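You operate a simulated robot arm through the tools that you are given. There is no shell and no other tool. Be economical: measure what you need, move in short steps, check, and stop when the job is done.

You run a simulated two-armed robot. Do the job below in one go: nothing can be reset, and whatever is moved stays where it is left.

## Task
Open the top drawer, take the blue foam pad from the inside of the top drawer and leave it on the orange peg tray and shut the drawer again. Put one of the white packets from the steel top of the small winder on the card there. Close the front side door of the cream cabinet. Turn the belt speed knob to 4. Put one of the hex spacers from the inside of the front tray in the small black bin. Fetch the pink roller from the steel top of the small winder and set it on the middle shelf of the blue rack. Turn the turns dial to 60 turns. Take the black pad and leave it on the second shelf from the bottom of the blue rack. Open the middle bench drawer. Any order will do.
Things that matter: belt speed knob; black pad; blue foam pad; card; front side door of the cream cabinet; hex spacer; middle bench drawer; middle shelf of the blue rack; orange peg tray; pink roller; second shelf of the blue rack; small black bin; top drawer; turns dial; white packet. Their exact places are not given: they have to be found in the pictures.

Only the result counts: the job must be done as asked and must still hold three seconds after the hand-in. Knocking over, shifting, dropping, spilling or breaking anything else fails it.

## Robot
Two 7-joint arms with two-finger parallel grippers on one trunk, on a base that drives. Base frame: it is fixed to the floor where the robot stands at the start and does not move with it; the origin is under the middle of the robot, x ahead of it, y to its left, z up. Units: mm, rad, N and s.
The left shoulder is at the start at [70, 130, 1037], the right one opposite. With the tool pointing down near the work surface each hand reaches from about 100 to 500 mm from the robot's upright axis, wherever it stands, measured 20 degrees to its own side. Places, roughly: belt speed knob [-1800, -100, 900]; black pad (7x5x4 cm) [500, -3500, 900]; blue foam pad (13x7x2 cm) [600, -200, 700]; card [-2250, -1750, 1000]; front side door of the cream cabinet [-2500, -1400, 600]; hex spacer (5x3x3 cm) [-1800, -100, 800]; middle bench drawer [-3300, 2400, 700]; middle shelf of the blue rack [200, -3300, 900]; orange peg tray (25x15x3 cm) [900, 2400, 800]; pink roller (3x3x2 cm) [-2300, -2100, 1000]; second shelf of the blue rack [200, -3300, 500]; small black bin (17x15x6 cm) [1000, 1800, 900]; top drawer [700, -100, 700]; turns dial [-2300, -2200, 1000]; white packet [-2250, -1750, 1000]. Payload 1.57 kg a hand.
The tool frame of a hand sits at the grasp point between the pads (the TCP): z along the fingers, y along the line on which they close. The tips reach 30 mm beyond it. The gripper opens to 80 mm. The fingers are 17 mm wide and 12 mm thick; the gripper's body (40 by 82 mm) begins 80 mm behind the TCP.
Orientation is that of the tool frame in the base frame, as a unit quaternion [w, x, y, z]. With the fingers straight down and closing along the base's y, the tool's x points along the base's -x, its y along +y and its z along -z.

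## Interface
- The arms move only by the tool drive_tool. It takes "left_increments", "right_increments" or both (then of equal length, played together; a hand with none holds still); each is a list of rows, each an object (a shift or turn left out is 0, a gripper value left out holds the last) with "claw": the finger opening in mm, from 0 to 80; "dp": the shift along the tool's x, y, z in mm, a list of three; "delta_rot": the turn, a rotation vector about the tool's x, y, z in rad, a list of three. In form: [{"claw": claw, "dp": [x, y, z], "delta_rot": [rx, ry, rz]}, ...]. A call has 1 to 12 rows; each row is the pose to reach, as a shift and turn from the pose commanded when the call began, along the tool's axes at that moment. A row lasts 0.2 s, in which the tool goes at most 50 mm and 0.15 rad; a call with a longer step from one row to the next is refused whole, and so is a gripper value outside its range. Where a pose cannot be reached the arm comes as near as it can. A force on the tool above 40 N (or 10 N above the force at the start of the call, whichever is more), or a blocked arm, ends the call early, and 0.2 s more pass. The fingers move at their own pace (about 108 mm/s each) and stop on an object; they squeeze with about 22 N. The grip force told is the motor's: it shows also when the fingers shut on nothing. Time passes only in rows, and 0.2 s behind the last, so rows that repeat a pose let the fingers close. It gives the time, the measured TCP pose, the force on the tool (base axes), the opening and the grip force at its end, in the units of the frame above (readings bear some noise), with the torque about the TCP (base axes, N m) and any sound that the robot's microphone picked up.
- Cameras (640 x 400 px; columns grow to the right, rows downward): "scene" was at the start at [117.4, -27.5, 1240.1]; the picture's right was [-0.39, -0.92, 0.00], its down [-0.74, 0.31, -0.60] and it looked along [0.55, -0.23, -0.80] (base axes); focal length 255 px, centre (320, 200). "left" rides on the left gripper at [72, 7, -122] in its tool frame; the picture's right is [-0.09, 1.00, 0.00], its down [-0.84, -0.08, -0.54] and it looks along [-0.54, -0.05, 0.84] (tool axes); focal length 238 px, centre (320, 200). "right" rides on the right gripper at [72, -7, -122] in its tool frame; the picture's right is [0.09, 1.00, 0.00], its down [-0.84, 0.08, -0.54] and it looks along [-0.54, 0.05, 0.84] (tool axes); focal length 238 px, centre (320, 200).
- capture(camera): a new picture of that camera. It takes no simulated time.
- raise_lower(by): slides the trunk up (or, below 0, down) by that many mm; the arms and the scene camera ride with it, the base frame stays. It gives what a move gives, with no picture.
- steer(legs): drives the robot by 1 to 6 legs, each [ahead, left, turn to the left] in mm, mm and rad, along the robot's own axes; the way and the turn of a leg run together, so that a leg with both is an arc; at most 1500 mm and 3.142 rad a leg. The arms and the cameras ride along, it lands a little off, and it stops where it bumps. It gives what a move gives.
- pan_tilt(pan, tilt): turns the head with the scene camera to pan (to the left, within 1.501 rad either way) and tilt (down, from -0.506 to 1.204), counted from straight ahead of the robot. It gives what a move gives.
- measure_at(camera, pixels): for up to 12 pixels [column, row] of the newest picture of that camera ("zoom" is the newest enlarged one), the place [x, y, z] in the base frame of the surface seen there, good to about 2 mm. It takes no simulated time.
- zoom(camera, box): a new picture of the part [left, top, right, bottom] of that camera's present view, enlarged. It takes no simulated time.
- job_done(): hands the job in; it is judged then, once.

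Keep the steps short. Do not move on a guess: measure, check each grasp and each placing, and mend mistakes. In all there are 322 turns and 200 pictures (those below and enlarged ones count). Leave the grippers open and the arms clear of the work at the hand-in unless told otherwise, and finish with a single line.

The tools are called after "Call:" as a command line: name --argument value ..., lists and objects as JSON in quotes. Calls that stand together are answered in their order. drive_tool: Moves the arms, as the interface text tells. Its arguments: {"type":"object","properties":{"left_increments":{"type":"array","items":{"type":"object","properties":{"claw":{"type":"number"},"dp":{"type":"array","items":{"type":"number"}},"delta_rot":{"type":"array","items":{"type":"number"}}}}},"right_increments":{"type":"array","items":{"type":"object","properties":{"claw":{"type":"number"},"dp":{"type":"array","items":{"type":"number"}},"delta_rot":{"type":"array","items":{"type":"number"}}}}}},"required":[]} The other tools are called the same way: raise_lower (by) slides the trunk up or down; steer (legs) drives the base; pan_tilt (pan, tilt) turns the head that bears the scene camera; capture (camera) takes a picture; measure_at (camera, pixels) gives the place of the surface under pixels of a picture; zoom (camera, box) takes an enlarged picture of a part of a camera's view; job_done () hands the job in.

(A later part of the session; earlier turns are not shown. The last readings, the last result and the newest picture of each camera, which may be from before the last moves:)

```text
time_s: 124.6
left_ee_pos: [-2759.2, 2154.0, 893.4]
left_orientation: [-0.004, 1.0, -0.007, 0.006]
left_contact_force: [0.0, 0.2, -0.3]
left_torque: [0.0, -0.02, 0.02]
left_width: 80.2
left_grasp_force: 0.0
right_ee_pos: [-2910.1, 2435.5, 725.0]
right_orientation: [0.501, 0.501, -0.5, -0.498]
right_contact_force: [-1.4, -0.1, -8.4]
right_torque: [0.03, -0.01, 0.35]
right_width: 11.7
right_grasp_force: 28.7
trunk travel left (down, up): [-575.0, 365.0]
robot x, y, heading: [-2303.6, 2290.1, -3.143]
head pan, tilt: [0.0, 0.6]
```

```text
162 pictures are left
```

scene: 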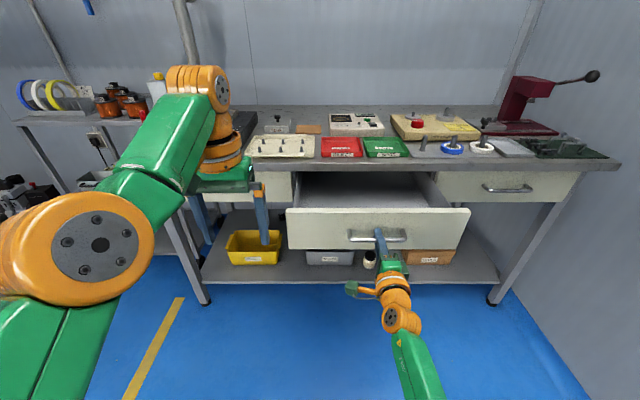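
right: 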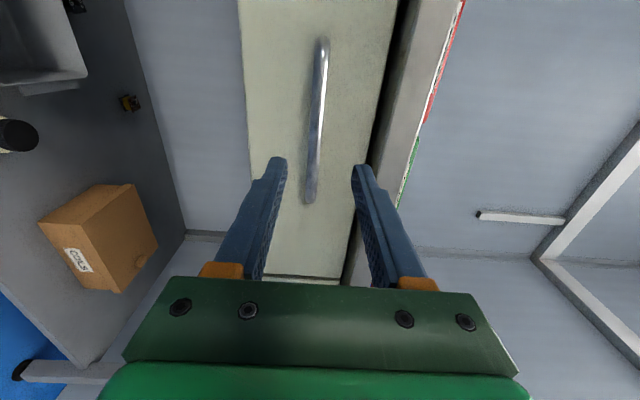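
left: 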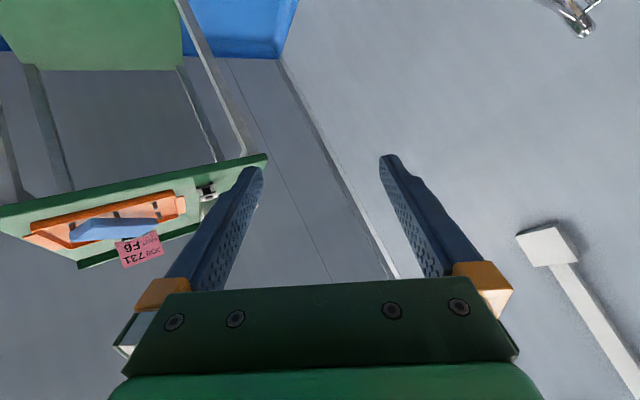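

The middle drawer is open ~227 mm. Release, back off with the base, raise, and turn the right hand down again.

Call:
drive_tool --right_increments '[{"claw": 44}, {"claw": 44}, {"claw": 44}]'

Call:
steer --legs '[[-250, 0, 0]]'

Call:
raise_lower --by 240

Call:
drive_tool --right_increments '[{"claw": 80, "delta_rot": [0.086, 0.086, -0.086]}, {"delta_rot": [0.172, 0.172, -0.172]}, {"delta_rot": [0.258, 0.258, -0.258]}, {"delta_rot": [0.344, 0.344, -0.344]}, {"delta_rot": [0.43, 0.43, -0.43]}, {"delta_rot": [0.516, 0.516, -0.516]}, {"delta_rot": [0.602, 0.602, -0.602], "dp": [0, 0, -20]}, {"delta_rot": [0.688, 0.688, -0.688], "dp": [0, 0, -50]}, {"delta_rot": [0.774, 0.774, -0.774], "dp": [0, 0, -80]}, {"delta_rot": [0.86, 0.86, -0.86], "dp": [0, 0, -110]}, {"delta_rot": [0.946, 0.946, -0.946], "dp": [0, 0, -140]}, {"delta_rot": [1.032, 1.032, -1.032], "dp": [0, 0, -170]}]'

Call:
drive_tool --right_increments '[{"delta_rot": [0.06, 0.06, -0.06]}, {"delta_rot": [0.12, 0.12, -0.12]}, {"delta_rot": [0.177, 0.177, -0.177]}]'

Call:
capture --camera "scene"

```text
time_s: 125.4
left_ee_pos: [-2754.5, 2152.9, 895.7]
left_orientation: [-0.003, 1.0, -0.006, 0.005]
left_contact_force: [-1.0, 0.2, -0.4]
left_torque: [-0.05, 0.03, -0.01]
left_width: 80.1
left_grasp_force: 0.0
right_ee_pos: [-2906.9, 2434.4, 726.5]
right_orientation: [0.501, 0.5, -0.499, -0.499]
right_contact_force: [-1.0, -1.3, 0.3]
right_torque: [0.02, 0.01, 0.03]
right_width: 44.1
right_grasp_force: 0.1
trunk travel left (down, up): [-575.0, 365.0]
robot x, y, heading: [-2302.7, 2297.0, -3.138]
head pan, tilt: [0.0, 0.6]
```

```text
time_s: 127.2
left_ee_pos: [-2510.1, 2155.4, 895.4]
left_orientation: [-0.003, 1.0, -0.007, 0.004]
left_contact_force: [0.0, 0.0, -0.3]
left_torque: [-0.02, -0.02, 0.0]
left_width: 80.3
left_grasp_force: 0.2
right_ee_pos: [-2661.4, 2436.9, 727.1]
right_orientation: [-0.499, -0.5, 0.5, 0.501]
right_contact_force: [0.5, 0.6, -0.7]
right_torque: [-0.01, 0.0, 0.05]
right_width: 43.9
right_grasp_force: 0.0
trunk travel left (down, up): [-575.0, 365.0]
robot x, y, heading: [-2060.8, 2289.5, 3.137]
head pan, tilt: [0.0, 0.6]
```

```text
time_s: 129.7
left_ee_pos: [-2511.1, 2154.8, 1136.3]
left_orientation: [-0.003, 1.0, -0.007, 0.005]
left_contact_force: [-0.4, 0.8, 0.2]
left_torque: [0.02, 0.01, 0.03]
left_width: 79.8
left_grasp_force: 0.1
right_ee_pos: [-2661.6, 2436.4, 967.1]
right_orientation: [-0.5, -0.499, 0.5, 0.5]
right_contact_force: [-0.6, 0.0, -0.9]
right_torque: [0.04, 0.0, 0.01]
right_width: 43.9
right_grasp_force: 0.1
trunk travel left (down, up): [-815.0, 125.0]
robot x, y, heading: [-2056.2, 2290.4, 3.138]
head pan, tilt: [0.0, 0.6]
```

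```text
time_s: 132.3
left_ee_pos: [-2511.0, 2155.0, 1135.6]
left_orientation: [-0.005, 1.0, -0.008, 0.005]
left_contact_force: [-0.3, -0.2, -0.5]
left_torque: [-0.01, 0.02, 0.01]
left_width: 80.2
left_grasp_force: 0.0
right_ee_pos: [-2489.9, 2436.8, 966.4]
right_orientation: [0.087, 0.988, -0.088, -0.087]
right_contact_force: [0.0, -0.3, -0.1]
right_torque: [-0.02, 0.07, -0.03]
right_width: 80.0
right_grasp_force: 0.1
trunk travel left (down, up): [-815.0, 125.0]
robot x, y, heading: [-2055.7, 2287.4, 3.142]
head pan, tilt: [0.0, 0.6]
```

```text
time_s: 133.1
left_ee_pos: [-2509.9, 2153.8, 1136.0]
left_orientation: [-0.004, 1.0, -0.008, 0.004]
left_contact_force: [-0.6, -0.7, 1.1]
left_torque: [-0.06, 0.01, 0.01]
left_width: 80.0
left_grasp_force: 0.1
right_ee_pos: [-2492.1, 2435.3, 966.3]
right_orientation: [0.0, 1.0, 0.0, 0.001]
right_contact_force: [1.0, 0.6, 0.1]
right_torque: [-0.02, -0.02, 0.0]
right_width: 80.0
right_grasp_force: 0.1
trunk travel left (down, up): [-815.0, 125.0]
robot x, y, heading: [-2057.8, 2289.8, 3.143]
head pan, tilt: [0.0, 0.6]
```

```text
161 pictures are left
```

scene: 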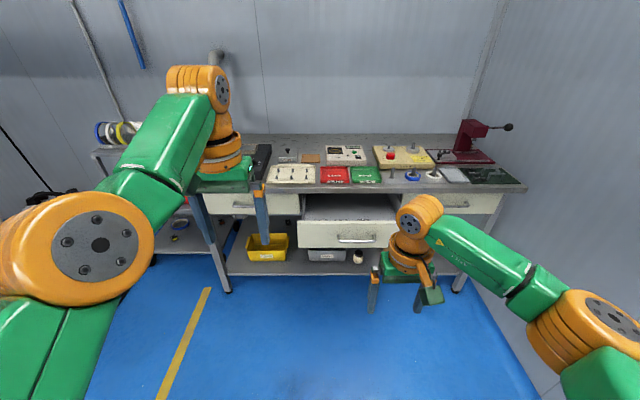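

The middle drawer stays open. Now to the belt knob area: slide left 1000 mm (−y), turn to face −y, and look.

Call:
steer --legs '[[0, 1000, 0], [0, 0, 1.571]]'

Call:
pan_tilt --pan 0 --tilt 0.5

Call:
capture --camera "scene"

```text
time_s: 142.2
left_ee_pos: [-1936.3, 800.6, 1134.9]
left_orientation: [-0.005, 0.722, 0.692, 0.001]
left_contact_force: [-0.3, -0.5, 0.4]
left_torque: [-0.01, -0.02, 0.03]
left_width: 80.1
left_grasp_force: 0.1
right_ee_pos: [-2218.1, 826.8, 965.9]
right_orientation: [0.0, 0.716, 0.699, 0.0]
right_contact_force: [0.5, 0.0, 0.0]
right_torque: [-0.02, 0.01, -0.02]
right_width: 80.1
right_grasp_force: 0.0
trunk travel left (down, up): [-815.0, 125.0]
robot x, y, heading: [-2058.4, 1256.3, -1.594]
head pan, tilt: [0.0, 0.6]
```

```text
time_s: 142.9
left_ee_pos: [-1935.9, 801.7, 1135.1]
left_orientation: [-0.006, 0.721, 0.693, 0.0]
left_contact_force: [0.6, 0.3, 0.4]
left_torque: [-0.02, -0.02, -0.01]
left_width: 79.9
left_grasp_force: 0.1
right_ee_pos: [-2217.9, 826.7, 966.6]
right_orientation: [0.0, 0.716, 0.698, 0.0]
right_contact_force: [0.2, -0.6, -0.1]
right_torque: [0.0, 0.0, 0.05]
right_width: 80.1
right_grasp_force: 0.0
trunk travel left (down, up): [-815.0, 125.0]
robot x, y, heading: [-2058.2, 1253.9, -1.596]
head pan, tilt: [0.0, 0.499]
```

```text
160 pictures are left
```

scene: 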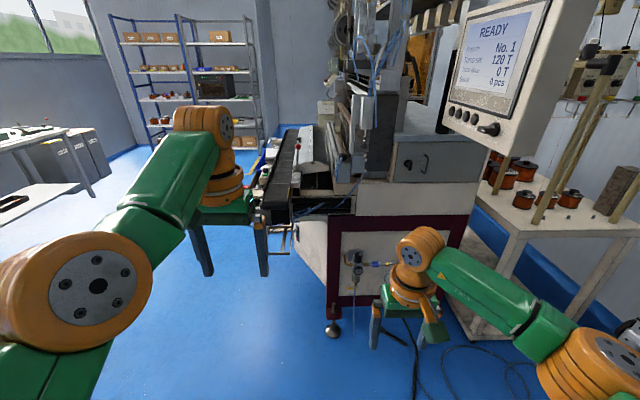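

A large machine; its front with the belt seems to be on the +x side. I go round to about (−950, −50), facing −x.

Call:
steer --legs '[[0, 1100, 0], [0, 0, -1.55], [0, 1300, 0]]'

Call:
capture --camera "scene"

```text
time_s: 158.4
left_ee_pos: [-1364.8, -224.3, 1135.7]
left_orientation: [-0.003, 1.0, 0.018, 0.004]
left_contact_force: [0.1, 0.4, -0.2]
left_torque: [-0.05, -0.01, -0.03]
left_width: 79.7
left_grasp_force: 0.1
right_ee_pos: [-1360.8, 59.1, 966.7]
right_orientation: [0.001, 1.0, 0.026, 0.0]
right_contact_force: [0.1, -0.2, -0.3]
right_torque: [-0.05, 0.03, -0.01]
right_width: 80.0
right_grasp_force: 0.2
trunk travel left (down, up): [-815.0, 125.0]
robot x, y, heading: [-921.2, -67.7, -3.091]
head pan, tilt: [0.0, 0.499]
```

```text
159 pictures are left
```

scene: 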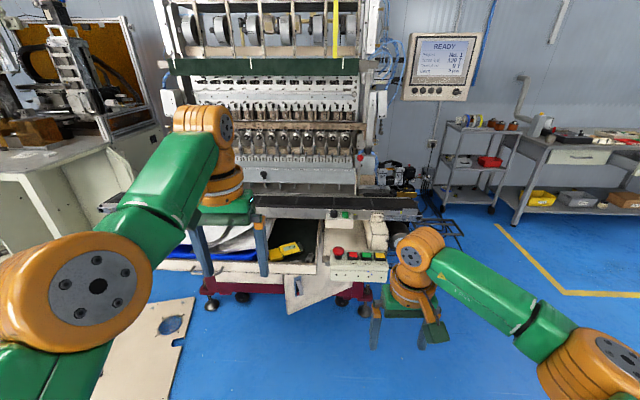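

Call:
zoom --camera "scene" --box '[230, 190, 430, 315]'

Call:
measure_at --camera "zoom" --pixels '[[350, 195], [435, 200], [190, 185], [320, 210], [290, 145], [360, 70], [400, 90], [230, 100], [480, 70], [100, 200], [400, 240]]'

```text
3.20 times, centred on (330, 252) of scene
```

zoom: 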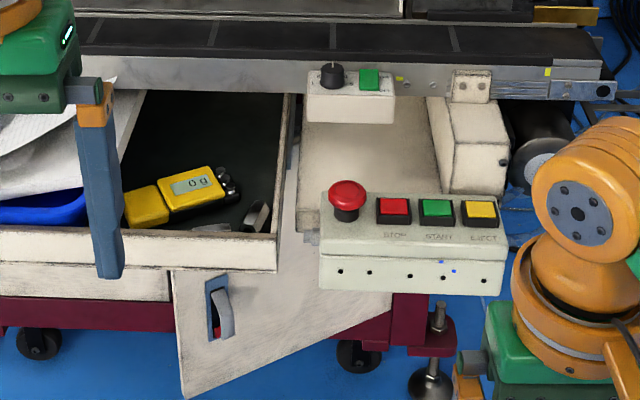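

```text
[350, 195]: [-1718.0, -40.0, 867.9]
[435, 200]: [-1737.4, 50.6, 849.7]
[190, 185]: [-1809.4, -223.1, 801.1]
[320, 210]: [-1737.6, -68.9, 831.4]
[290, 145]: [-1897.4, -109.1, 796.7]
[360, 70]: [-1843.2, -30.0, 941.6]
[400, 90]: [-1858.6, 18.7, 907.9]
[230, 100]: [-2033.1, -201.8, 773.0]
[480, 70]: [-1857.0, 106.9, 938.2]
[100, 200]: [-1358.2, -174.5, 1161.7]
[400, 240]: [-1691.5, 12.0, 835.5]
```

The knob is on the small box at zoom (332,75) with a green button; the tray with a yellow scale is left of it. I shift the left hand away left and zoom closer on both.

Call:
drive_tool --left_increments '[{"dp": [20, 40, 0]}, {"dp": [40, 80, 0]}, {"dp": [60, 120, 0]}, {"dp": [80, 160, 0]}]' --right_increments '[{"dp": [20, -20, 0]}, {"dp": [40, -40, 0]}, {"dp": [60, -60, 0]}, {"dp": [80, -80, 0]}]'

Call:
zoom --camera "scene" --box '[300, 190, 380, 240]'

Call:
zoom --camera "scene" --box '[190, 190, 334, 280]'

```text
time_s: 159.4
left_ee_pos: [-1328.5, -407.1, 1137.5]
left_orientation: [-0.006, 1.0, 0.018, 0.004]
left_contact_force: [0.6, 0.1, -0.4]
left_torque: [0.02, -0.02, 0.03]
left_width: 79.9
left_grasp_force: 0.1
left hand out of reach, approached as far as the arm can: row 1, 2, 3, 4
right_ee_pos: [-1282.7, 138.0, 968.5]
right_orientation: [-0.001, 1.0, 0.026, -0.001]
right_contact_force: [-0.2, -0.4, 0.4]
right_torque: [0.02, 0.0, 0.05]
right_width: 80.2
right_grasp_force: 0.1
trunk travel left (down, up): [-815.0, 125.0]
robot x, y, heading: [-917.8, -65.4, -3.09]
head pan, tilt: [0.0, 0.499]
```

```text
8.00 times, centred on (340, 215) of scene
```

zoom: 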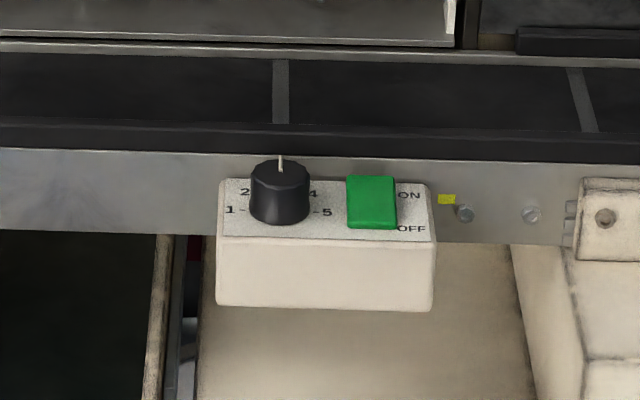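

```text
4.44 times, centred on (262, 235) of scene
```

zoom: 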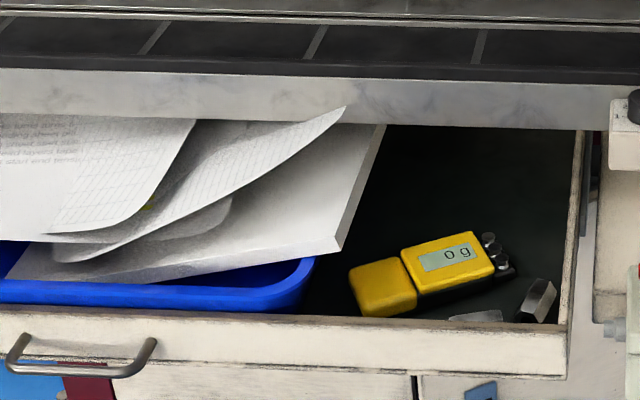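

Knob points to 3 now; 4 is 45° clockwise. Hex spacers lie in the tray's near right corner. I drive closer, 320 mm, and look again.

Call:
steer --legs '[[320, 0, -0.05]]'

Call:
pan_tilt --pan 0 --tilt 0.8

Call:
capture --camera "scene"

```text
time_s: 161.5
left_ee_pos: [-1659.8, -392.7, 1139.3]
left_orientation: [-0.004, 1.0, -0.006, 0.005]
left_contact_force: [0.0, 0.0, -0.6]
left_torque: [0.01, 0.02, -0.01]
left_width: 80.0
left_grasp_force: 0.0
right_ee_pos: [-1588.1, 150.7, 969.4]
right_orientation: [-0.001, 1.0, 0.001, 0.0]
right_contact_force: [-0.4, -0.8, 0.2]
right_torque: [0.02, 0.02, -0.01]
right_width: 80.1
right_grasp_force: 0.0
trunk travel left (down, up): [-815.0, 125.0]
robot x, y, heading: [-1239.7, -70.4, -3.138]
head pan, tilt: [0.0, 0.499]
```

```text
time_s: 162.3
left_ee_pos: [-1662.8, -391.8, 1137.9]
left_orientation: [-0.005, 1.0, -0.006, 0.006]
left_contact_force: [-0.4, -0.2, 0.5]
left_torque: [0.0, -0.01, -0.02]
left_width: 79.8
left_grasp_force: 0.0
right_ee_pos: [-1589.1, 151.2, 967.5]
right_orientation: [0.0, 1.0, 0.001, 0.0]
right_contact_force: [-0.1, -0.7, 0.1]
right_torque: [0.0, 0.02, 0.02]
right_width: 80.1
right_grasp_force: 0.0
trunk travel left (down, up): [-815.0, 125.0]
robot x, y, heading: [-1235.6, -78.6, -3.142]
head pan, tilt: [0.0, 0.799]
```

```text
155 pictures are left
```

scene: 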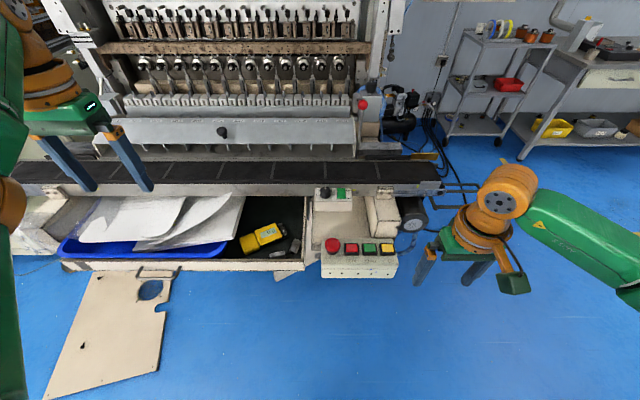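

Call:
zoom --camera "scene" --box '[296, 175, 376, 225]'

Call:
measure_at --camera "zoom" --pixels '[[232, 130], [215, 150], [270, 145], [170, 195], [260, 190], [440, 195], [440, 140], [410, 115], [300, 250], [340, 140], [170, 230]]'

Call:
zoom --camera "scene" --box '[230, 215, 326, 275]'

Call:
measure_at --camera "zoom" --pixels '[[430, 190], [425, 225], [325, 250], [290, 255], [350, 245], [480, 180], [400, 100], [300, 290], [440, 285], [390, 240], [485, 290]]'

```text
8.00 times, centred on (336, 200) of scene
```

zoom: 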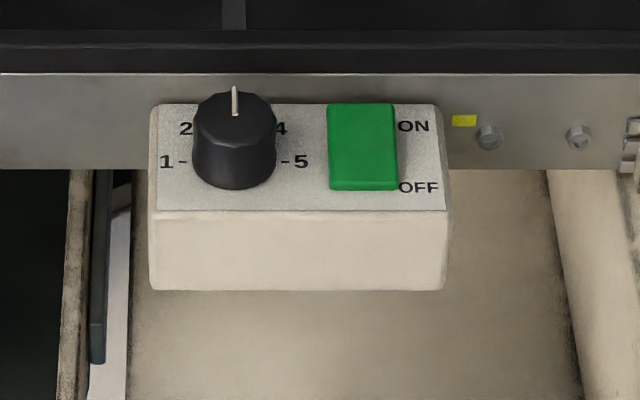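

```text
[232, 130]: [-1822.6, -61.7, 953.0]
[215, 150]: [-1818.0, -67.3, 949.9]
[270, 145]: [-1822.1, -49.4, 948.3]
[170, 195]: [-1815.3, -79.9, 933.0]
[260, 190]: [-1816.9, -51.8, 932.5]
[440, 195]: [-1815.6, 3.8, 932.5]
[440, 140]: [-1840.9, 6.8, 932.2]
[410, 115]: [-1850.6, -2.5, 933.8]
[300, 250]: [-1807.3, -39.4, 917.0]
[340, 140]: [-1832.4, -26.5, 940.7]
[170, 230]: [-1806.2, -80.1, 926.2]
```

```text
6.67 times, centred on (278, 245) of scene
```

zoom: 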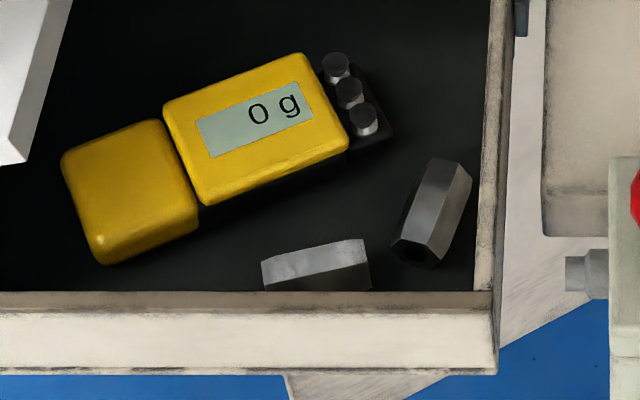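

```text
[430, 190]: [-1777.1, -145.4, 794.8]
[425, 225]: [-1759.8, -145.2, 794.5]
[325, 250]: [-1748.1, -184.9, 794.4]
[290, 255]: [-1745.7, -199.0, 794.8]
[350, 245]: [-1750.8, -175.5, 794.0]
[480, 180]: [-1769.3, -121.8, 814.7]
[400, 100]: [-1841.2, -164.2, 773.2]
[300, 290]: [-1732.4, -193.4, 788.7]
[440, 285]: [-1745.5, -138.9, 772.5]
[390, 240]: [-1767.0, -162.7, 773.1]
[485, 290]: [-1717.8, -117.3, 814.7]
```

The knob's axis is vertical (panel z 932.5, knob top 953). Spacers lie on the tray floor z 773, tops 795. I check the loose board at left (140,340) and the button heights, to know where the base may go.

Call:
measure_at --camera "scene" --pixels '[[155, 375], [60, 395], [160, 310], [100, 330], [165, 285], [325, 280], [380, 275], [345, 245], [205, 262], [320, 330]]'

Call:
zoom --camera "scene" --box '[296, 175, 376, 225]'

Call:
measure_at --camera "zoom" --pixels '[[340, 110], [390, 110], [340, 180], [390, 180], [235, 100], [232, 125], [232, 145], [200, 130], [270, 130], [165, 160], [300, 162], [300, 85]]'

```text
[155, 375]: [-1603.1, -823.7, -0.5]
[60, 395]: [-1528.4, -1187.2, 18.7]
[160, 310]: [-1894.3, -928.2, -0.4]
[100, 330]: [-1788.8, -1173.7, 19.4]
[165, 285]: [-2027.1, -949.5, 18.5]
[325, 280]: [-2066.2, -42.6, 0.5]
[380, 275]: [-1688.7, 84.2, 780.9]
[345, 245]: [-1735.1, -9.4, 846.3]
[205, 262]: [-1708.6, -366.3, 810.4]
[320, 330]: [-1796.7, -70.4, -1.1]
```

```text
8.00 times, centred on (336, 200) of scene
```

zoom: 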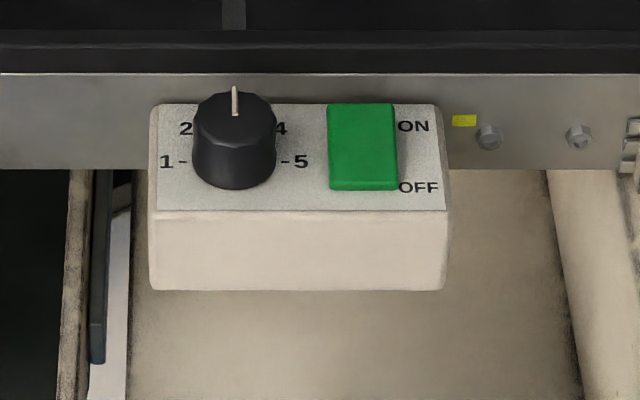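

```text
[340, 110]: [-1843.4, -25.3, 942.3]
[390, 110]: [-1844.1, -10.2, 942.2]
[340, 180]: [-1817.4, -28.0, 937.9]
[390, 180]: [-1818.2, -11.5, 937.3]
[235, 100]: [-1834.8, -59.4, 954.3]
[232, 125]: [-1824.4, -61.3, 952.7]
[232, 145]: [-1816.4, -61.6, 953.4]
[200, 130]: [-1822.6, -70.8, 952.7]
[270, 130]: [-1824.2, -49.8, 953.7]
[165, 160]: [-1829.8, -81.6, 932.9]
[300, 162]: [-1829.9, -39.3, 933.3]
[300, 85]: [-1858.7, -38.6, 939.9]
```

Knob centre ≈ (−1828, −60.5). I drive ahead 125 mm, then bring the right hand above the knob, pre-turned −0.39 rad.

Call:
drive_tool --left_increments '[{"dp": [40, 0, 0]}, {"dp": [80, 0, 0]}, {"dp": [120, 0, 0]}]' --right_increments '[{"dp": [0, 0, -20]}, {"dp": [0, 0, -40]}, {"dp": [0, 0, -60]}]'

Call:
steer --legs '[[125, 0, 0]]'

```text
time_s: 163.1
left_ee_pos: [-1640.3, -435.0, 1142.2]
left_orientation: [-0.006, 1.0, -0.006, 0.006]
left_contact_force: [0.7, 0.0, -0.1]
left_torque: [0.01, 0.03, -0.02]
left_width: 79.8
left_grasp_force: 0.0
left hand out of reach, approached as far as the arm can: row 1, 2, 3
right_ee_pos: [-1587.9, 149.4, 1028.2]
right_orientation: [0.0, 1.0, 0.001, 0.001]
right_contact_force: [-0.9, -0.5, -0.7]
right_torque: [0.02, 0.01, -0.03]
right_width: 80.0
right_grasp_force: 0.1
trunk travel left (down, up): [-815.0, 125.0]
robot x, y, heading: [-1234.8, -77.6, -3.139]
head pan, tilt: [0.0, 0.799]
```

```text
time_s: 164.3
left_ee_pos: [-1764.0, -433.0, 1143.7]
left_orientation: [-0.005, 1.0, -0.007, 0.005]
left_contact_force: [0.4, 0.1, -0.4]
left_torque: [0.0, -0.01, 0.01]
left_width: 80.2
left_grasp_force: 0.1
right_ee_pos: [-1710.6, 151.4, 1028.6]
right_orientation: [0.0, 1.0, 0.0, -0.002]
right_contact_force: [-0.6, 0.5, 0.6]
right_torque: [-0.04, 0.05, 0.04]
right_width: 80.1
right_grasp_force: 0.0
trunk travel left (down, up): [-815.0, 125.0]
robot x, y, heading: [-1361.4, -71.7, 3.141]
head pan, tilt: [0.0, 0.799]
```

Call:
drive_tool --right_increments '[{"claw": 50, "dp": [-15, 40, 0], "delta_rot": [0, 0, -0.1]}, {"dp": [-30, 80, 0], "delta_rot": [0, 0, -0.2]}, {"dp": [-50, 120, 0], "delta_rot": [0, 0, -0.3]}, {"dp": [-75, 160, 0], "delta_rot": [0, 0, -0.393]}, {"dp": [-100, 195, 0], "delta_rot": [0, 0, -0.393]}, {"dp": [-117, 212, 0], "delta_rot": [0, 0, -0.393]}, {"dp": [-117, 212, 0], "delta_rot": [0, 0, -0.393]}]'

Call:
capture --camera "right"

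Call:
capture --camera "scene"

```text
time_s: 165.9
left_ee_pos: [-1768.0, -431.0, 1142.8]
left_orientation: [-0.005, 1.0, -0.007, 0.007]
left_contact_force: [0.8, 0.1, 0.0]
left_torque: [0.0, 0.0, 0.0]
left_width: 80.1
left_grasp_force: 0.1
right_ee_pos: [-1817.9, -47.6, 1027.6]
right_orientation: [0.001, 0.981, 0.196, 0.0]
right_contact_force: [-0.2, -0.3, -0.6]
right_torque: [-0.04, -0.03, -0.02]
right_width: 50.0
right_grasp_force: 0.1
right hand out of reach, approached as far as the arm can: row 6, 7
trunk travel left (down, up): [-815.0, 125.0]
robot x, y, heading: [-1361.4, -74.7, 3.145]
head pan, tilt: [0.0, 0.799]
```

```text
151 pictures are left
```

right: 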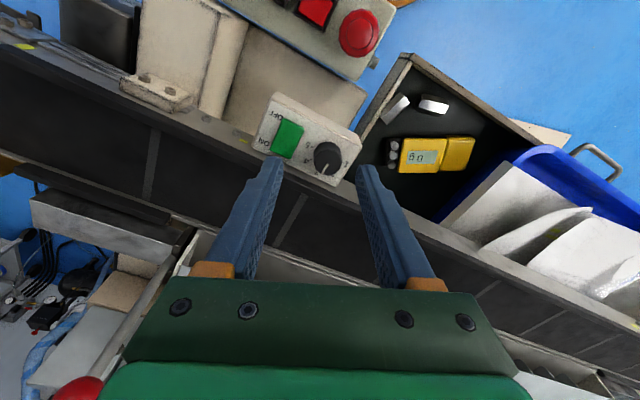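

```text
150 pictures are left
```

scene: 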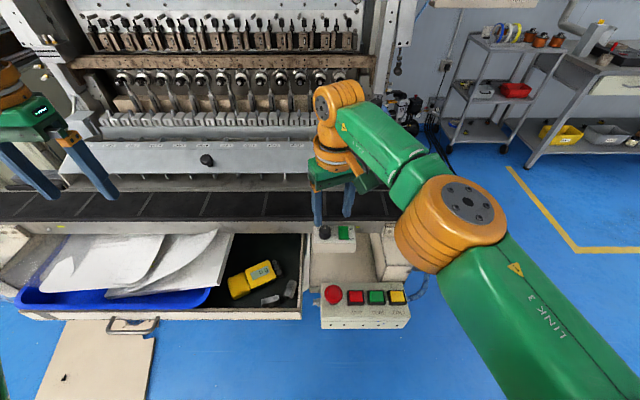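

I measure the knob from the wrist camera at (328,157), then shift the base 30 mm ahead and 90 mm left.

Call:
measure_at --camera "right" --pixels '[[328, 157], [317, 157], [340, 157], [328, 146], [328, 170], [322, 170]]'

Call:
steer --legs '[[30, 90, 0]]'

Call:
zoom --camera "right" --box '[240, 80, 400, 180]'

```text
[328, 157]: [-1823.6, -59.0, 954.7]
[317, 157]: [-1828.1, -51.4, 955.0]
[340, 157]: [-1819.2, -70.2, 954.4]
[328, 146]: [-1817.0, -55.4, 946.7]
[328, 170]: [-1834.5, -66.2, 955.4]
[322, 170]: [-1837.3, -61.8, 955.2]
```

```text
time_s: 167.1
left_ee_pos: [-1797.3, -518.3, 1143.4]
left_orientation: [-0.003, 1.0, -0.008, 0.007]
left_contact_force: [0.3, 0.1, 0.3]
left_torque: [-0.03, -0.01, 0.0]
left_width: 79.9
left_grasp_force: 0.1
right_ee_pos: [-1846.0, -136.2, 1028.9]
right_orientation: [0.002, 0.981, 0.194, -0.002]
right_contact_force: [-0.7, 0.5, -0.7]
right_torque: [-0.05, -0.01, 0.01]
right_width: 50.0
right_grasp_force: 0.1
trunk travel left (down, up): [-815.0, 125.0]
robot x, y, heading: [-1390.4, -166.2, 3.136]
head pan, tilt: [0.0, 0.799]
```

```text
4.00 times, centred on (320, 130) of right
```

zoom: 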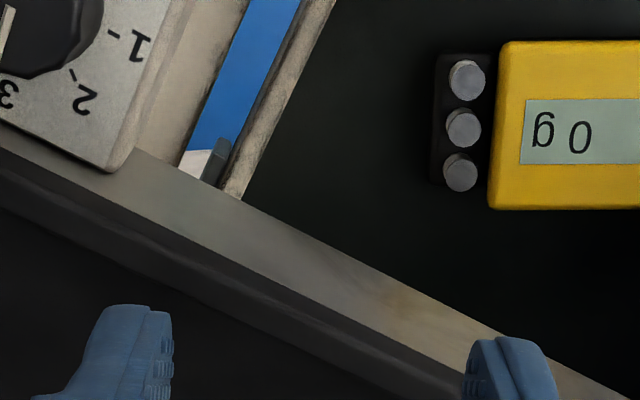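

Knob centre ≈ (−1826, −60.5). Move right hand over it and look.

Call:
drive_tool --right_increments '[{"dp": [24, -31, 0]}, {"dp": [47.5, -62, 0]}, {"dp": [47.5, -62, 25]}]'

Call:
capture --camera "right"

```text
time_s: 167.9
left_ee_pos: [-1798.5, -525.5, 1142.5]
left_orientation: [-0.006, 1.0, -0.008, 0.007]
left_contact_force: [0.1, -0.6, 0.1]
left_torque: [0.04, -0.03, -0.03]
left_width: 80.0
left_grasp_force: 0.0
right_ee_pos: [-1827.4, -66.1, 1001.7]
right_orientation: [0.0, 0.981, 0.195, -0.001]
right_contact_force: [-0.2, -0.2, 0.4]
right_torque: [-0.02, -0.03, -0.02]
right_width: 50.0
right_grasp_force: 0.2
trunk travel left (down, up): [-815.0, 125.0]
robot x, y, heading: [-1389.5, -159.8, 3.139]
head pan, tilt: [0.0, 0.799]
```

```text
148 pictures are left
```

right: 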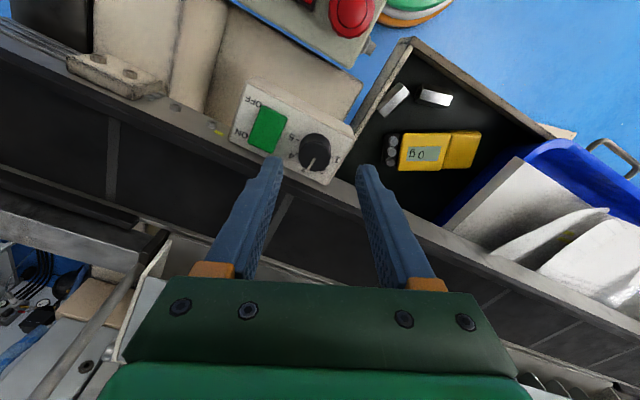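

Call:
measure_at --camera "right" --pixels '[[302, 150], [328, 150], [315, 138], [315, 150], [315, 165], [310, 166]]'

```text
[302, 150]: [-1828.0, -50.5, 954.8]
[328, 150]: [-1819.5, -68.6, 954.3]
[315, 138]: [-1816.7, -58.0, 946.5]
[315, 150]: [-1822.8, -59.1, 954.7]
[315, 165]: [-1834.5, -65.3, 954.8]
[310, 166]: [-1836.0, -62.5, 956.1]
```

Hand is about 5 mm off in y; correct it, and descend to tips z ≈ 945, then close.

Call:
drive_tool --right_increments '[{"dp": [2, -5, 0]}, {"dp": [2, -5, 26]}, {"dp": [2, -5, 26]}]'

Call:
zoom --camera "scene" --box '[280, 190, 440, 290]'

```text
time_s: 168.7
left_ee_pos: [-1798.9, -522.8, 1141.3]
left_orientation: [-0.005, 1.0, -0.008, 0.006]
left_contact_force: [0.1, 0.4, -0.2]
left_torque: [0.03, 0.0, 0.01]
left_width: 80.0
left_grasp_force: 0.0
right_ee_pos: [-1826.6, -57.3, 976.9]
right_orientation: [0.0, 0.981, 0.194, -0.001]
right_contact_force: [0.1, -0.1, 0.0]
right_torque: [-0.02, 0.03, 0.01]
right_width: 49.9
right_grasp_force: 0.0
trunk travel left (down, up): [-815.0, 125.0]
robot x, y, heading: [-1392.2, -164.6, 3.135]
head pan, tilt: [0.0, 0.799]
```

```text
4.00 times, centred on (360, 240) of scene
```

zoom: 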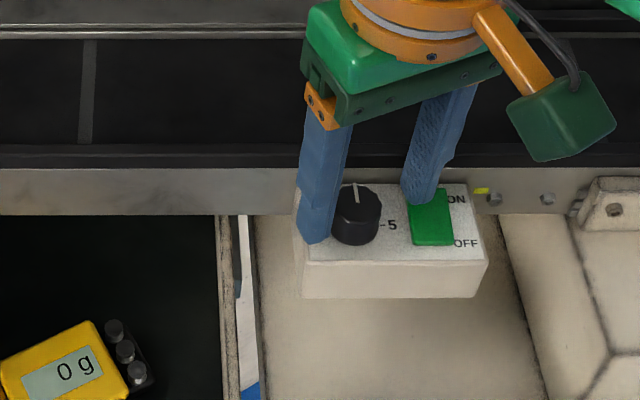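

Knob sits a bit closer to the left finger; shift 3 mm and close.

Call:
drive_tool --right_increments '[{"dp": [-1, 3, 1]}, {"dp": [-1, 3, 1], "claw": 20}, {"dp": [-1, 3, 1], "claw": 0}, {"dp": [-1, 3, 1]}, {"dp": [-1, 3, 1]}]'

```text
time_s: 169.9
left_ee_pos: [-1798.0, -523.3, 1143.1]
left_orientation: [-0.005, 1.0, -0.008, 0.006]
left_contact_force: [0.1, -0.5, 0.3]
left_torque: [-0.01, 0.0, 0.01]
left_width: 80.0
left_grasp_force: 0.0
right_ee_pos: [-1826.2, -61.5, 976.4]
right_orientation: [-0.001, 0.981, 0.194, 0.001]
right_contact_force: [-0.1, -0.3, -0.5]
right_torque: [0.23, -0.3, 0.0]
right_width: 25.4
right_grasp_force: 36.5
trunk travel left (down, up): [-815.0, 125.0]
robot x, y, heading: [-1392.2, -159.6, 3.142]
head pan, tilt: [0.0, 0.799]
```

Gripped the knob (25.4 mm). Turn clockwise 0.785 rad.

Call:
drive_tool --right_increments '[{"delta_rot": [0, 0, 0.1]}, {"delta_rot": [0, 0, 0.2]}, {"delta_rot": [0, 0, 0.3]}, {"delta_rot": [0, 0, 0.4]}, {"delta_rot": [0, 0, 0.5]}, {"delta_rot": [0, 0, 0.6]}, {"delta_rot": [0, 0, 0.7]}, {"delta_rot": [0, 0, 0.785]}, {"delta_rot": [0, 0, 0.785]}]'

Call:
drive_tool --right_increments '[{"claw": 50}, {"claw": 50}, {"claw": 50, "dp": [0, 0, -40]}, {"dp": [20, 0, -80]}, {"dp": [60, -20, -80]}, {"dp": [90, -50, -80]}]'

Call:
zoom --camera "scene" --box '[320, 200, 420, 262]'

```text
time_s: 171.9
left_ee_pos: [-1797.3, -524.7, 1142.1]
left_orientation: [-0.005, 1.0, -0.008, 0.006]
left_contact_force: [-0.3, -0.3, -0.2]
left_torque: [-0.02, 0.0, -0.01]
left_width: 79.9
left_grasp_force: 0.1
right_ee_pos: [-1825.9, -62.5, 976.1]
right_orientation: [0.0, 0.981, -0.196, 0.0]
right_contact_force: [10.7, -6.5, -20.5]
right_torque: [-0.3, -0.81, 0.01]
right_width: 25.3
right_grasp_force: 36.5
trunk travel left (down, up): [-815.0, 125.0]
robot x, y, heading: [-1389.1, -164.9, 3.14]
head pan, tilt: [0.0, 0.799]
```

```text
time_s: 173.3
left_ee_pos: [-1797.1, -521.6, 1142.5]
left_orientation: [-0.004, 1.0, -0.007, 0.006]
left_contact_force: [-0.2, -0.1, 0.3]
left_torque: [-0.02, 0.03, 0.01]
left_width: 80.0
left_grasp_force: 0.1
right_ee_pos: [-1721.0, -48.5, 1055.9]
right_orientation: [0.001, 0.98, -0.197, -0.001]
right_contact_force: [-0.6, -0.8, 0.1]
right_torque: [0.0, 0.02, 0.0]
right_width: 50.1
right_grasp_force: 0.0
trunk travel left (down, up): [-815.0, 125.0]
robot x, y, heading: [-1387.7, -164.8, 3.132]
head pan, tilt: [0.0, 0.799]
```

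```text
6.40 times, centred on (370, 231) of scene
```

zoom: 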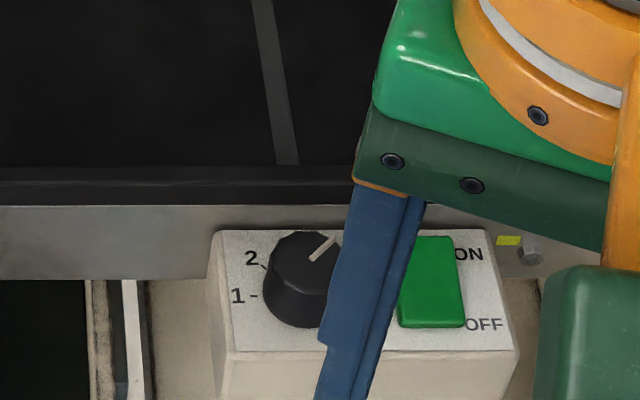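

The pointer turned toward 4. I move the hand aside toward the tray and look from above to verify.

Call:
drive_tool --right_increments '[{"dp": [20, -40, 0], "delta_rot": [0, 0, -0.13]}, {"dp": [40, -80, 0], "delta_rot": [0, 0, -0.26]}, {"dp": [40, -80, 0], "delta_rot": [0, 0, -0.393]}]'

Call:
zoom --camera "scene" --box '[320, 200, 420, 262]'

```text
time_s: 174.1
left_ee_pos: [-1798.2, -523.4, 1140.9]
left_orientation: [-0.005, 1.0, -0.007, 0.007]
left_contact_force: [-0.1, -0.4, -0.1]
left_torque: [0.02, 0.01, -0.02]
left_width: 79.6
left_grasp_force: 0.0
right_ee_pos: [-1656.5, 8.8, 1055.9]
right_orientation: [-0.001, 1.0, 0.0, 0.0]
right_contact_force: [-0.2, -0.1, 0.2]
right_torque: [0.02, 0.0, -0.02]
right_width: 50.1
right_grasp_force: 0.1
trunk travel left (down, up): [-815.0, 125.0]
robot x, y, heading: [-1395.4, -164.4, 3.141]
head pan, tilt: [0.0, 0.799]
```

```text
6.40 times, centred on (370, 231) of scene
```

zoom: 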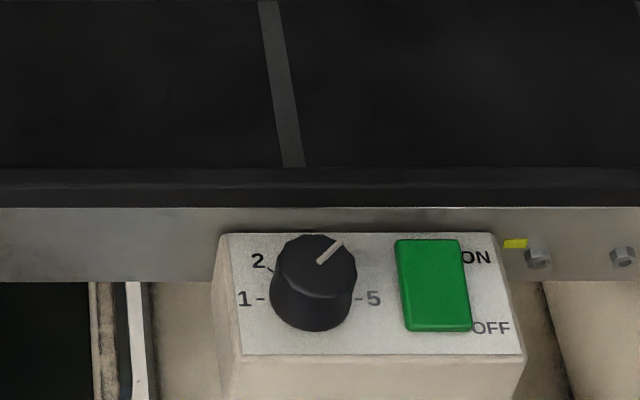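

Call:
measure_at --camera "zoom" --pixels '[[320, 260], [341, 244]]'

Call:
capture --camera "right"

```text
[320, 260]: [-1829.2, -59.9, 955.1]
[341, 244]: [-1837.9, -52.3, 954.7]
```

```text
144 pictures are left
```

right: 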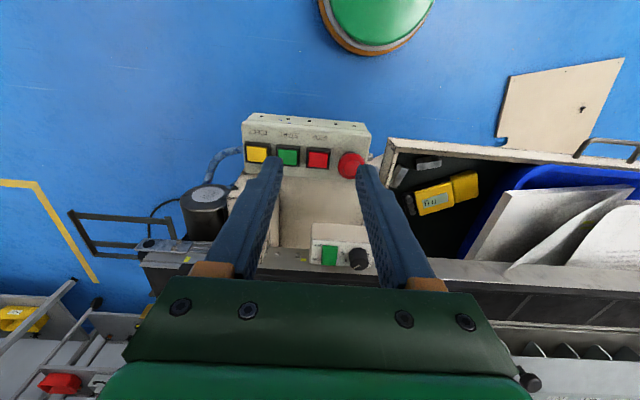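

The pointer is ≈ 41–45° toward 4: good. Now the spacers: I bring the right hand over the tray corner to view them.

Call:
drive_tool --right_increments '[{"claw": 60, "dp": [-10, 45, 20]}, {"dp": [-20, 90, 40]}, {"dp": [-35, 130, 60]}, {"dp": [-50, 149, 90]}]'

Call:
capture --camera "right"

```text
refused: row 1 steps farther than a row can; nothing moved
```

```text
143 pictures are left
```

right: 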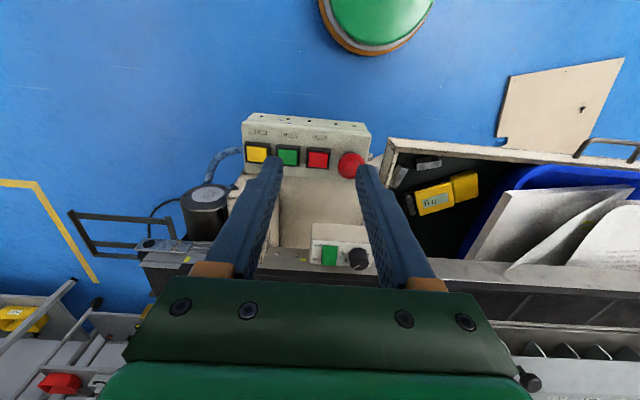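

Call:
drive_tool --right_increments '[{"claw": 60, "dp": [-10, 40, 10]}, {"dp": [-20, 80, 25]}, {"dp": [-35, 115, 45]}, {"dp": [-50, 145, 75]}, {"dp": [-50, 149, 95]}]'

Call:
zoom --camera "right" --box '[200, 60, 440, 210]'

```text
time_s: 175.3
left_ee_pos: [-1798.5, -522.7, 1142.6]
left_orientation: [-0.005, 1.0, -0.008, 0.006]
left_contact_force: [-0.7, -0.3, 0.3]
left_torque: [-0.03, 0.01, 0.01]
left_width: 80.0
left_grasp_force: 0.1
right_ee_pos: [-1707.5, -137.5, 959.6]
right_orientation: [0.0, 1.0, -0.001, -0.001]
right_contact_force: [0.0, 0.0, 0.6]
right_torque: [0.0, -0.02, 0.0]
right_width: 60.3
right_grasp_force: 0.1
trunk travel left (down, up): [-815.0, 125.0]
robot x, y, heading: [-1393.2, -164.4, 3.14]
head pan, tilt: [0.0, 0.799]
```

```text
2.67 times, centred on (320, 135) of right
```

zoom: 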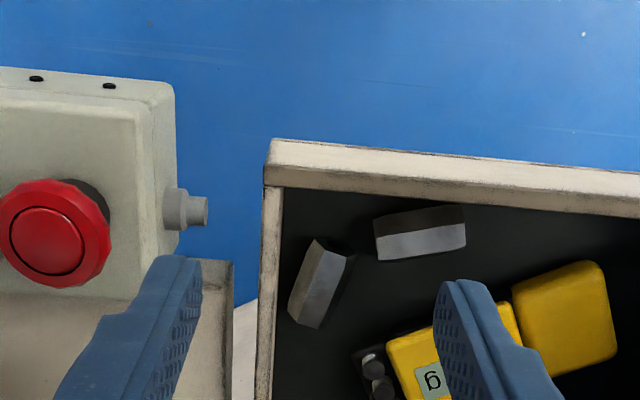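

Call:
measure_at --camera "zoom" --pixels '[[313, 243], [350, 258], [292, 312], [322, 325], [325, 275], [335, 290], [383, 225], [455, 215], [385, 250], [460, 240], [420, 203], [276, 250]]'

```text
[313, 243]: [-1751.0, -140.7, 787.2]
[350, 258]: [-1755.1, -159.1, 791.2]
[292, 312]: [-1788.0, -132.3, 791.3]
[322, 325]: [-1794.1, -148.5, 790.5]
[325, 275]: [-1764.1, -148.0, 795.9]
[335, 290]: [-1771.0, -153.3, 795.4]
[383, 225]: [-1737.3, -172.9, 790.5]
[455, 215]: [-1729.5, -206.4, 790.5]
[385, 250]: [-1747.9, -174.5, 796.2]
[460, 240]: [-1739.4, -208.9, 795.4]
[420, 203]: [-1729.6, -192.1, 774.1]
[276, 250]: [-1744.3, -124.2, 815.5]
```

Spacer A: centre ≈ (−1772,−145), axis 14° off x, close to the right wall; so I grip it end to end. I turn the hand −1.32 rad and place it above.

Call:
drive_tool --right_increments '[{"dp": [-7, 1, 0], "delta_rot": [0, 0, -0.147]}, {"dp": [-14, 2, 0], "delta_rot": [0, 0, -0.293]}, {"dp": [-21, 3, 0], "delta_rot": [0, 0, -0.44]}, {"dp": [-28, 4, 0], "delta_rot": [0, 0, -0.587]}, {"dp": [-35, 5, 0], "delta_rot": [0, 0, -0.733]}, {"dp": [-45, 6, 0], "delta_rot": [0, 0, -0.88]}, {"dp": [-55, 7, 0], "delta_rot": [0, 0, -1.027]}, {"dp": [-64, 7, 0], "delta_rot": [0, 0, -1.173]}, {"dp": [-64, 7, 20], "delta_rot": [0, 0, -1.32]}, {"dp": [-64, 7, 60], "delta_rot": [0, 0, -1.32]}]'

Call:
capture --camera "right"

```text
time_s: 177.5
left_ee_pos: [-1798.3, -523.8, 1142.0]
left_orientation: [-0.005, 1.0, -0.007, 0.006]
left_contact_force: [-0.1, -0.8, 0.0]
left_torque: [0.0, -0.02, 0.0]
left_width: 80.0
left_grasp_force: 0.1
right_ee_pos: [-1749.0, -116.4, 959.6]
right_orientation: [-0.017, 0.826, 0.563, -0.01]
right_contact_force: [0.5, 0.2, 0.0]
right_torque: [-0.01, 0.01, -0.05]
right_width: 60.0
right_grasp_force: 0.0
right hand out of reach, approached as far as the arm can: row 8, 9, 10
trunk travel left (down, up): [-815.0, 125.0]
robot x, y, heading: [-1390.4, -161.8, 3.14]
head pan, tilt: [0.0, 0.799]
```

```text
141 pictures are left
```

right: 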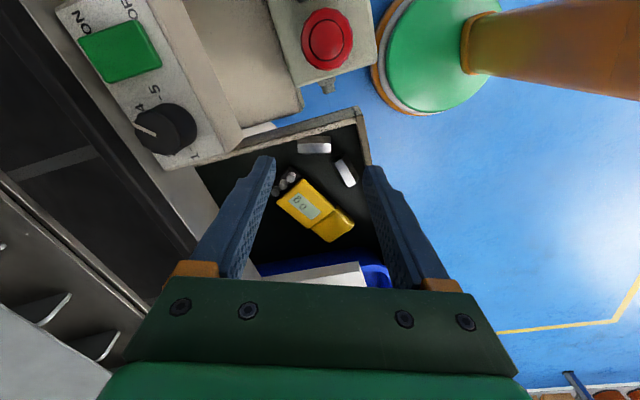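

The knob is seen at 4. The wrist ran short of reach, so I lower the trunk 90 mm and continue toward the spot.

Call:
measure_at --camera "scene" --pixels '[[60, 205], [100, 190], [100, 155], [40, 180]]'

Call:
raise_lower --by -80

Call:
drive_tool --right_increments '[{"dp": [-10, -5, 0], "delta_rot": [0, 0, -0.06]}, {"dp": [-28, -20, 0], "delta_rot": [0, 0, -0.12]}, {"dp": [-28, -20, 0], "delta_rot": [0, 0, -0.12]}]'

```text
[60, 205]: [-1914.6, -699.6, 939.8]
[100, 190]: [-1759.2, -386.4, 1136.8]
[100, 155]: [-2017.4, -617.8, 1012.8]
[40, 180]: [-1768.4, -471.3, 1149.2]
```

```text
time_s: 178.7
left_ee_pos: [-1798.1, -523.1, 1063.1]
left_orientation: [-0.005, 1.0, -0.008, 0.006]
left_contact_force: [0.3, -0.4, 0.5]
left_torque: [-0.03, -0.01, -0.02]
left_width: 80.2
left_grasp_force: 0.0
right_ee_pos: [-1749.3, -116.4, 878.6]
right_orientation: [-0.017, 0.826, 0.564, -0.01]
right_contact_force: [0.9, 1.2, -0.8]
right_torque: [-0.02, -0.02, 0.01]
right_width: 60.2
right_grasp_force: 0.0
trunk travel left (down, up): [-735.0, 205.0]
robot x, y, heading: [-1390.7, -165.9, 3.135]
head pan, tilt: [0.0, 0.799]
```

```text
time_s: 179.4
left_ee_pos: [-1795.8, -522.4, 1062.7]
left_orientation: [-0.004, 1.0, -0.008, 0.006]
left_contact_force: [-0.1, 0.4, 0.4]
left_torque: [-0.01, -0.02, 0.0]
left_width: 80.3
left_grasp_force: 0.1
right_ee_pos: [-1718.9, -96.5, 882.5]
right_orientation: [-0.017, 0.791, 0.612, -0.01]
right_contact_force: [0.8, 0.2, 0.1]
right_torque: [-0.02, 0.02, -0.03]
right_width: 59.8
right_grasp_force: 0.0
right hand out of reach, approached as far as the arm can: row 1, 2, 3
trunk travel left (down, up): [-735.0, 205.0]
robot x, y, heading: [-1390.7, -167.9, 3.138]
head pan, tilt: [0.0, 0.799]
```

The wrist yaw limit is in the way. I raise the trunk and turn the base left 0.6 rad, so the hand needs less twist.

Call:
raise_lower --by 120

Call:
steer --legs '[[0, 0, 0.6]]'

Call:
capture --camera "right"

```text
time_s: 180.9
left_ee_pos: [-1798.4, -523.7, 1182.4]
left_orientation: [-0.004, 1.0, -0.008, 0.006]
left_contact_force: [0.0, -0.6, 0.2]
left_torque: [0.02, 0.03, -0.02]
left_width: 80.3
left_grasp_force: 0.0
right_ee_pos: [-1720.1, -96.7, 1001.5]
right_orientation: [-0.017, 0.791, 0.611, -0.01]
right_contact_force: [0.8, -0.4, -0.3]
right_torque: [0.0, 0.01, 0.0]
right_width: 59.9
right_grasp_force: 0.2
trunk travel left (down, up): [-855.0, 85.0]
robot x, y, heading: [-1393.8, -163.3, 3.143]
head pan, tilt: [0.0, 0.799]
```

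```text
time_s: 183.0
left_ee_pos: [-1529.3, -687.7, 1182.9]
left_orientation: [-0.006, 0.959, 0.283, 0.005]
left_contact_force: [-0.1, -0.5, 0.4]
left_torque: [0.03, -0.03, -0.02]
left_width: 80.1
left_grasp_force: 0.0
right_ee_pos: [-1703.6, -290.8, 1002.2]
right_orientation: [-0.012, 0.579, 0.815, -0.014]
right_contact_force: [-0.9, 0.2, -0.4]
right_torque: [-0.03, 0.02, 0.02]
right_width: 60.4
right_grasp_force: 0.0
trunk travel left (down, up): [-855.0, 85.0]
robot x, y, heading: [-1390.6, -160.0, -2.553]
head pan, tilt: [0.0, 0.799]
```

```text
140 pictures are left
```

right: 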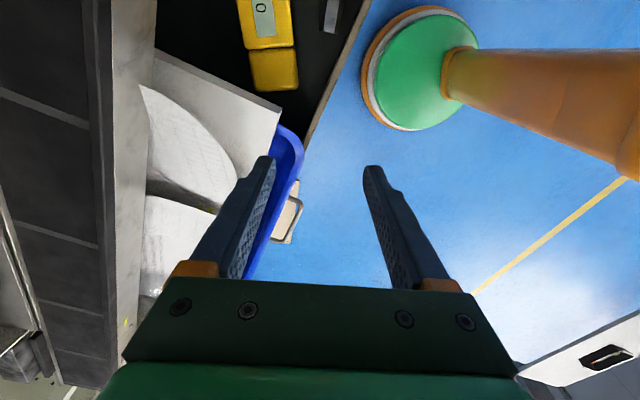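

Now turn the wrist +0.59 rad and move over spacer A.

Call:
drive_tool --right_increments '[{"dp": [32, -3, 0], "delta_rot": [-0.007, 0.002, 0.117]}, {"dp": [64, -6, 0], "delta_rot": [-0.015, 0.003, 0.235]}, {"dp": [96, -10, 0], "delta_rot": [-0.022, 0.005, 0.352]}, {"dp": [128, -13, 0], "delta_rot": [-0.03, 0.006, 0.47]}, {"dp": [160, -16.5, 0], "delta_rot": [-0.037, 0.008, 0.587]}, {"dp": [160, -16.5, 40], "delta_rot": [-0.037, 0.008, 0.587]}, {"dp": [160, -16.5, 80], "delta_rot": [-0.037, 0.008, 0.587]}]'

Call:
capture --camera "right"

```text
time_s: 184.6
left_ee_pos: [-1530.5, -689.5, 1181.3]
left_orientation: [-0.007, 0.959, 0.285, 0.005]
left_contact_force: [-0.1, 0.2, -0.2]
left_torque: [0.01, -0.05, -0.03]
left_width: 79.9
left_grasp_force: 0.1
right_ee_pos: [-1775.1, -146.1, 922.3]
right_orientation: [-0.002, 0.79, 0.613, 0.0]
right_contact_force: [0.6, -0.7, 0.8]
right_torque: [0.0, -0.04, -0.01]
right_width: 60.1
right_grasp_force: 0.2
trunk travel left (down, up): [-855.0, 85.0]
robot x, y, heading: [-1391.8, -165.3, -2.55]
head pan, tilt: [0.0, 0.799]
```

```text
139 pictures are left
```

right: 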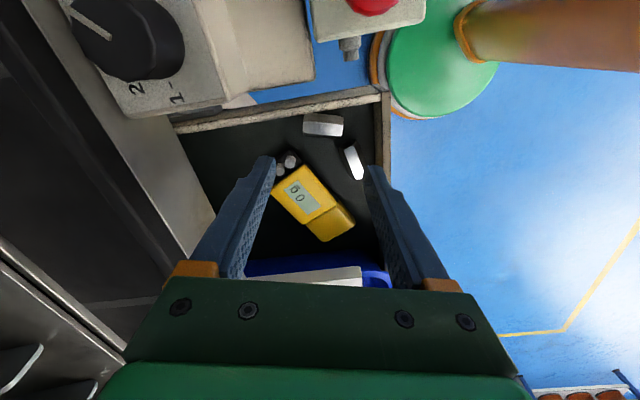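

Call:
measure_at --camera "right" --pixels '[[305, 118], [342, 120], [304, 130], [342, 134], [323, 122], [350, 150], [361, 177], [345, 152], [380, 150]]'

```text
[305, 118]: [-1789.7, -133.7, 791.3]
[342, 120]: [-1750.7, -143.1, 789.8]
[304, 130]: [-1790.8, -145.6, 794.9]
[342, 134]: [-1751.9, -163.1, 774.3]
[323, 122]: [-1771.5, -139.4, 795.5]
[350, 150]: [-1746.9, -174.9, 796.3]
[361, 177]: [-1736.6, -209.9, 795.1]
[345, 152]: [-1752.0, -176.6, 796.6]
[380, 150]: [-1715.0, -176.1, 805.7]
```

Position agrees. Shift 3 mm along the closing axis, descend to tips z ≈ 781.

Call:
drive_tool --right_increments '[{"dp": [1, 3, 35]}, {"dp": [1, 3, 70]}, {"dp": [1, 3, 95]}, {"dp": [1, 3, 111]}, {"dp": [1, 3, 111]}]'

Call:
capture --camera "right"

```text
time_s: 185.8
left_ee_pos: [-1529.2, -688.4, 1181.4]
left_orientation: [-0.007, 0.959, 0.285, 0.004]
left_contact_force: [-0.7, -0.2, -0.4]
left_torque: [-0.02, 0.02, 0.02]
left_width: 79.9
left_grasp_force: 0.1
right_ee_pos: [-1770.6, -145.0, 812.9]
right_orientation: [-0.001, 0.79, 0.613, 0.0]
right_contact_force: [0.4, 0.1, 0.5]
right_torque: [0.01, 0.01, -0.03]
right_width: 59.9
right_grasp_force: 0.0
trunk travel left (down, up): [-855.0, 85.0]
robot x, y, heading: [-1392.4, -166.0, -2.547]
head pan, tilt: [0.0, 0.799]
```

```text
138 pictures are left
```

right: 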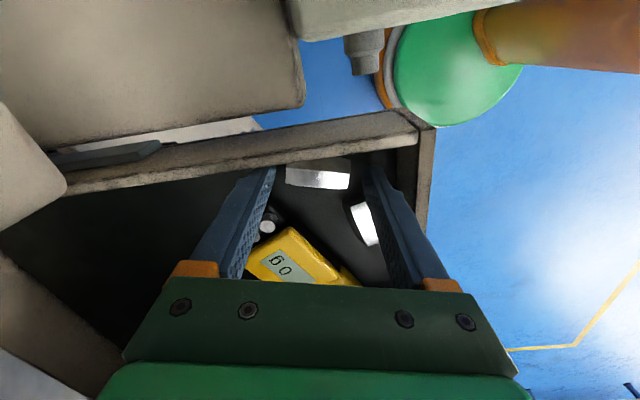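

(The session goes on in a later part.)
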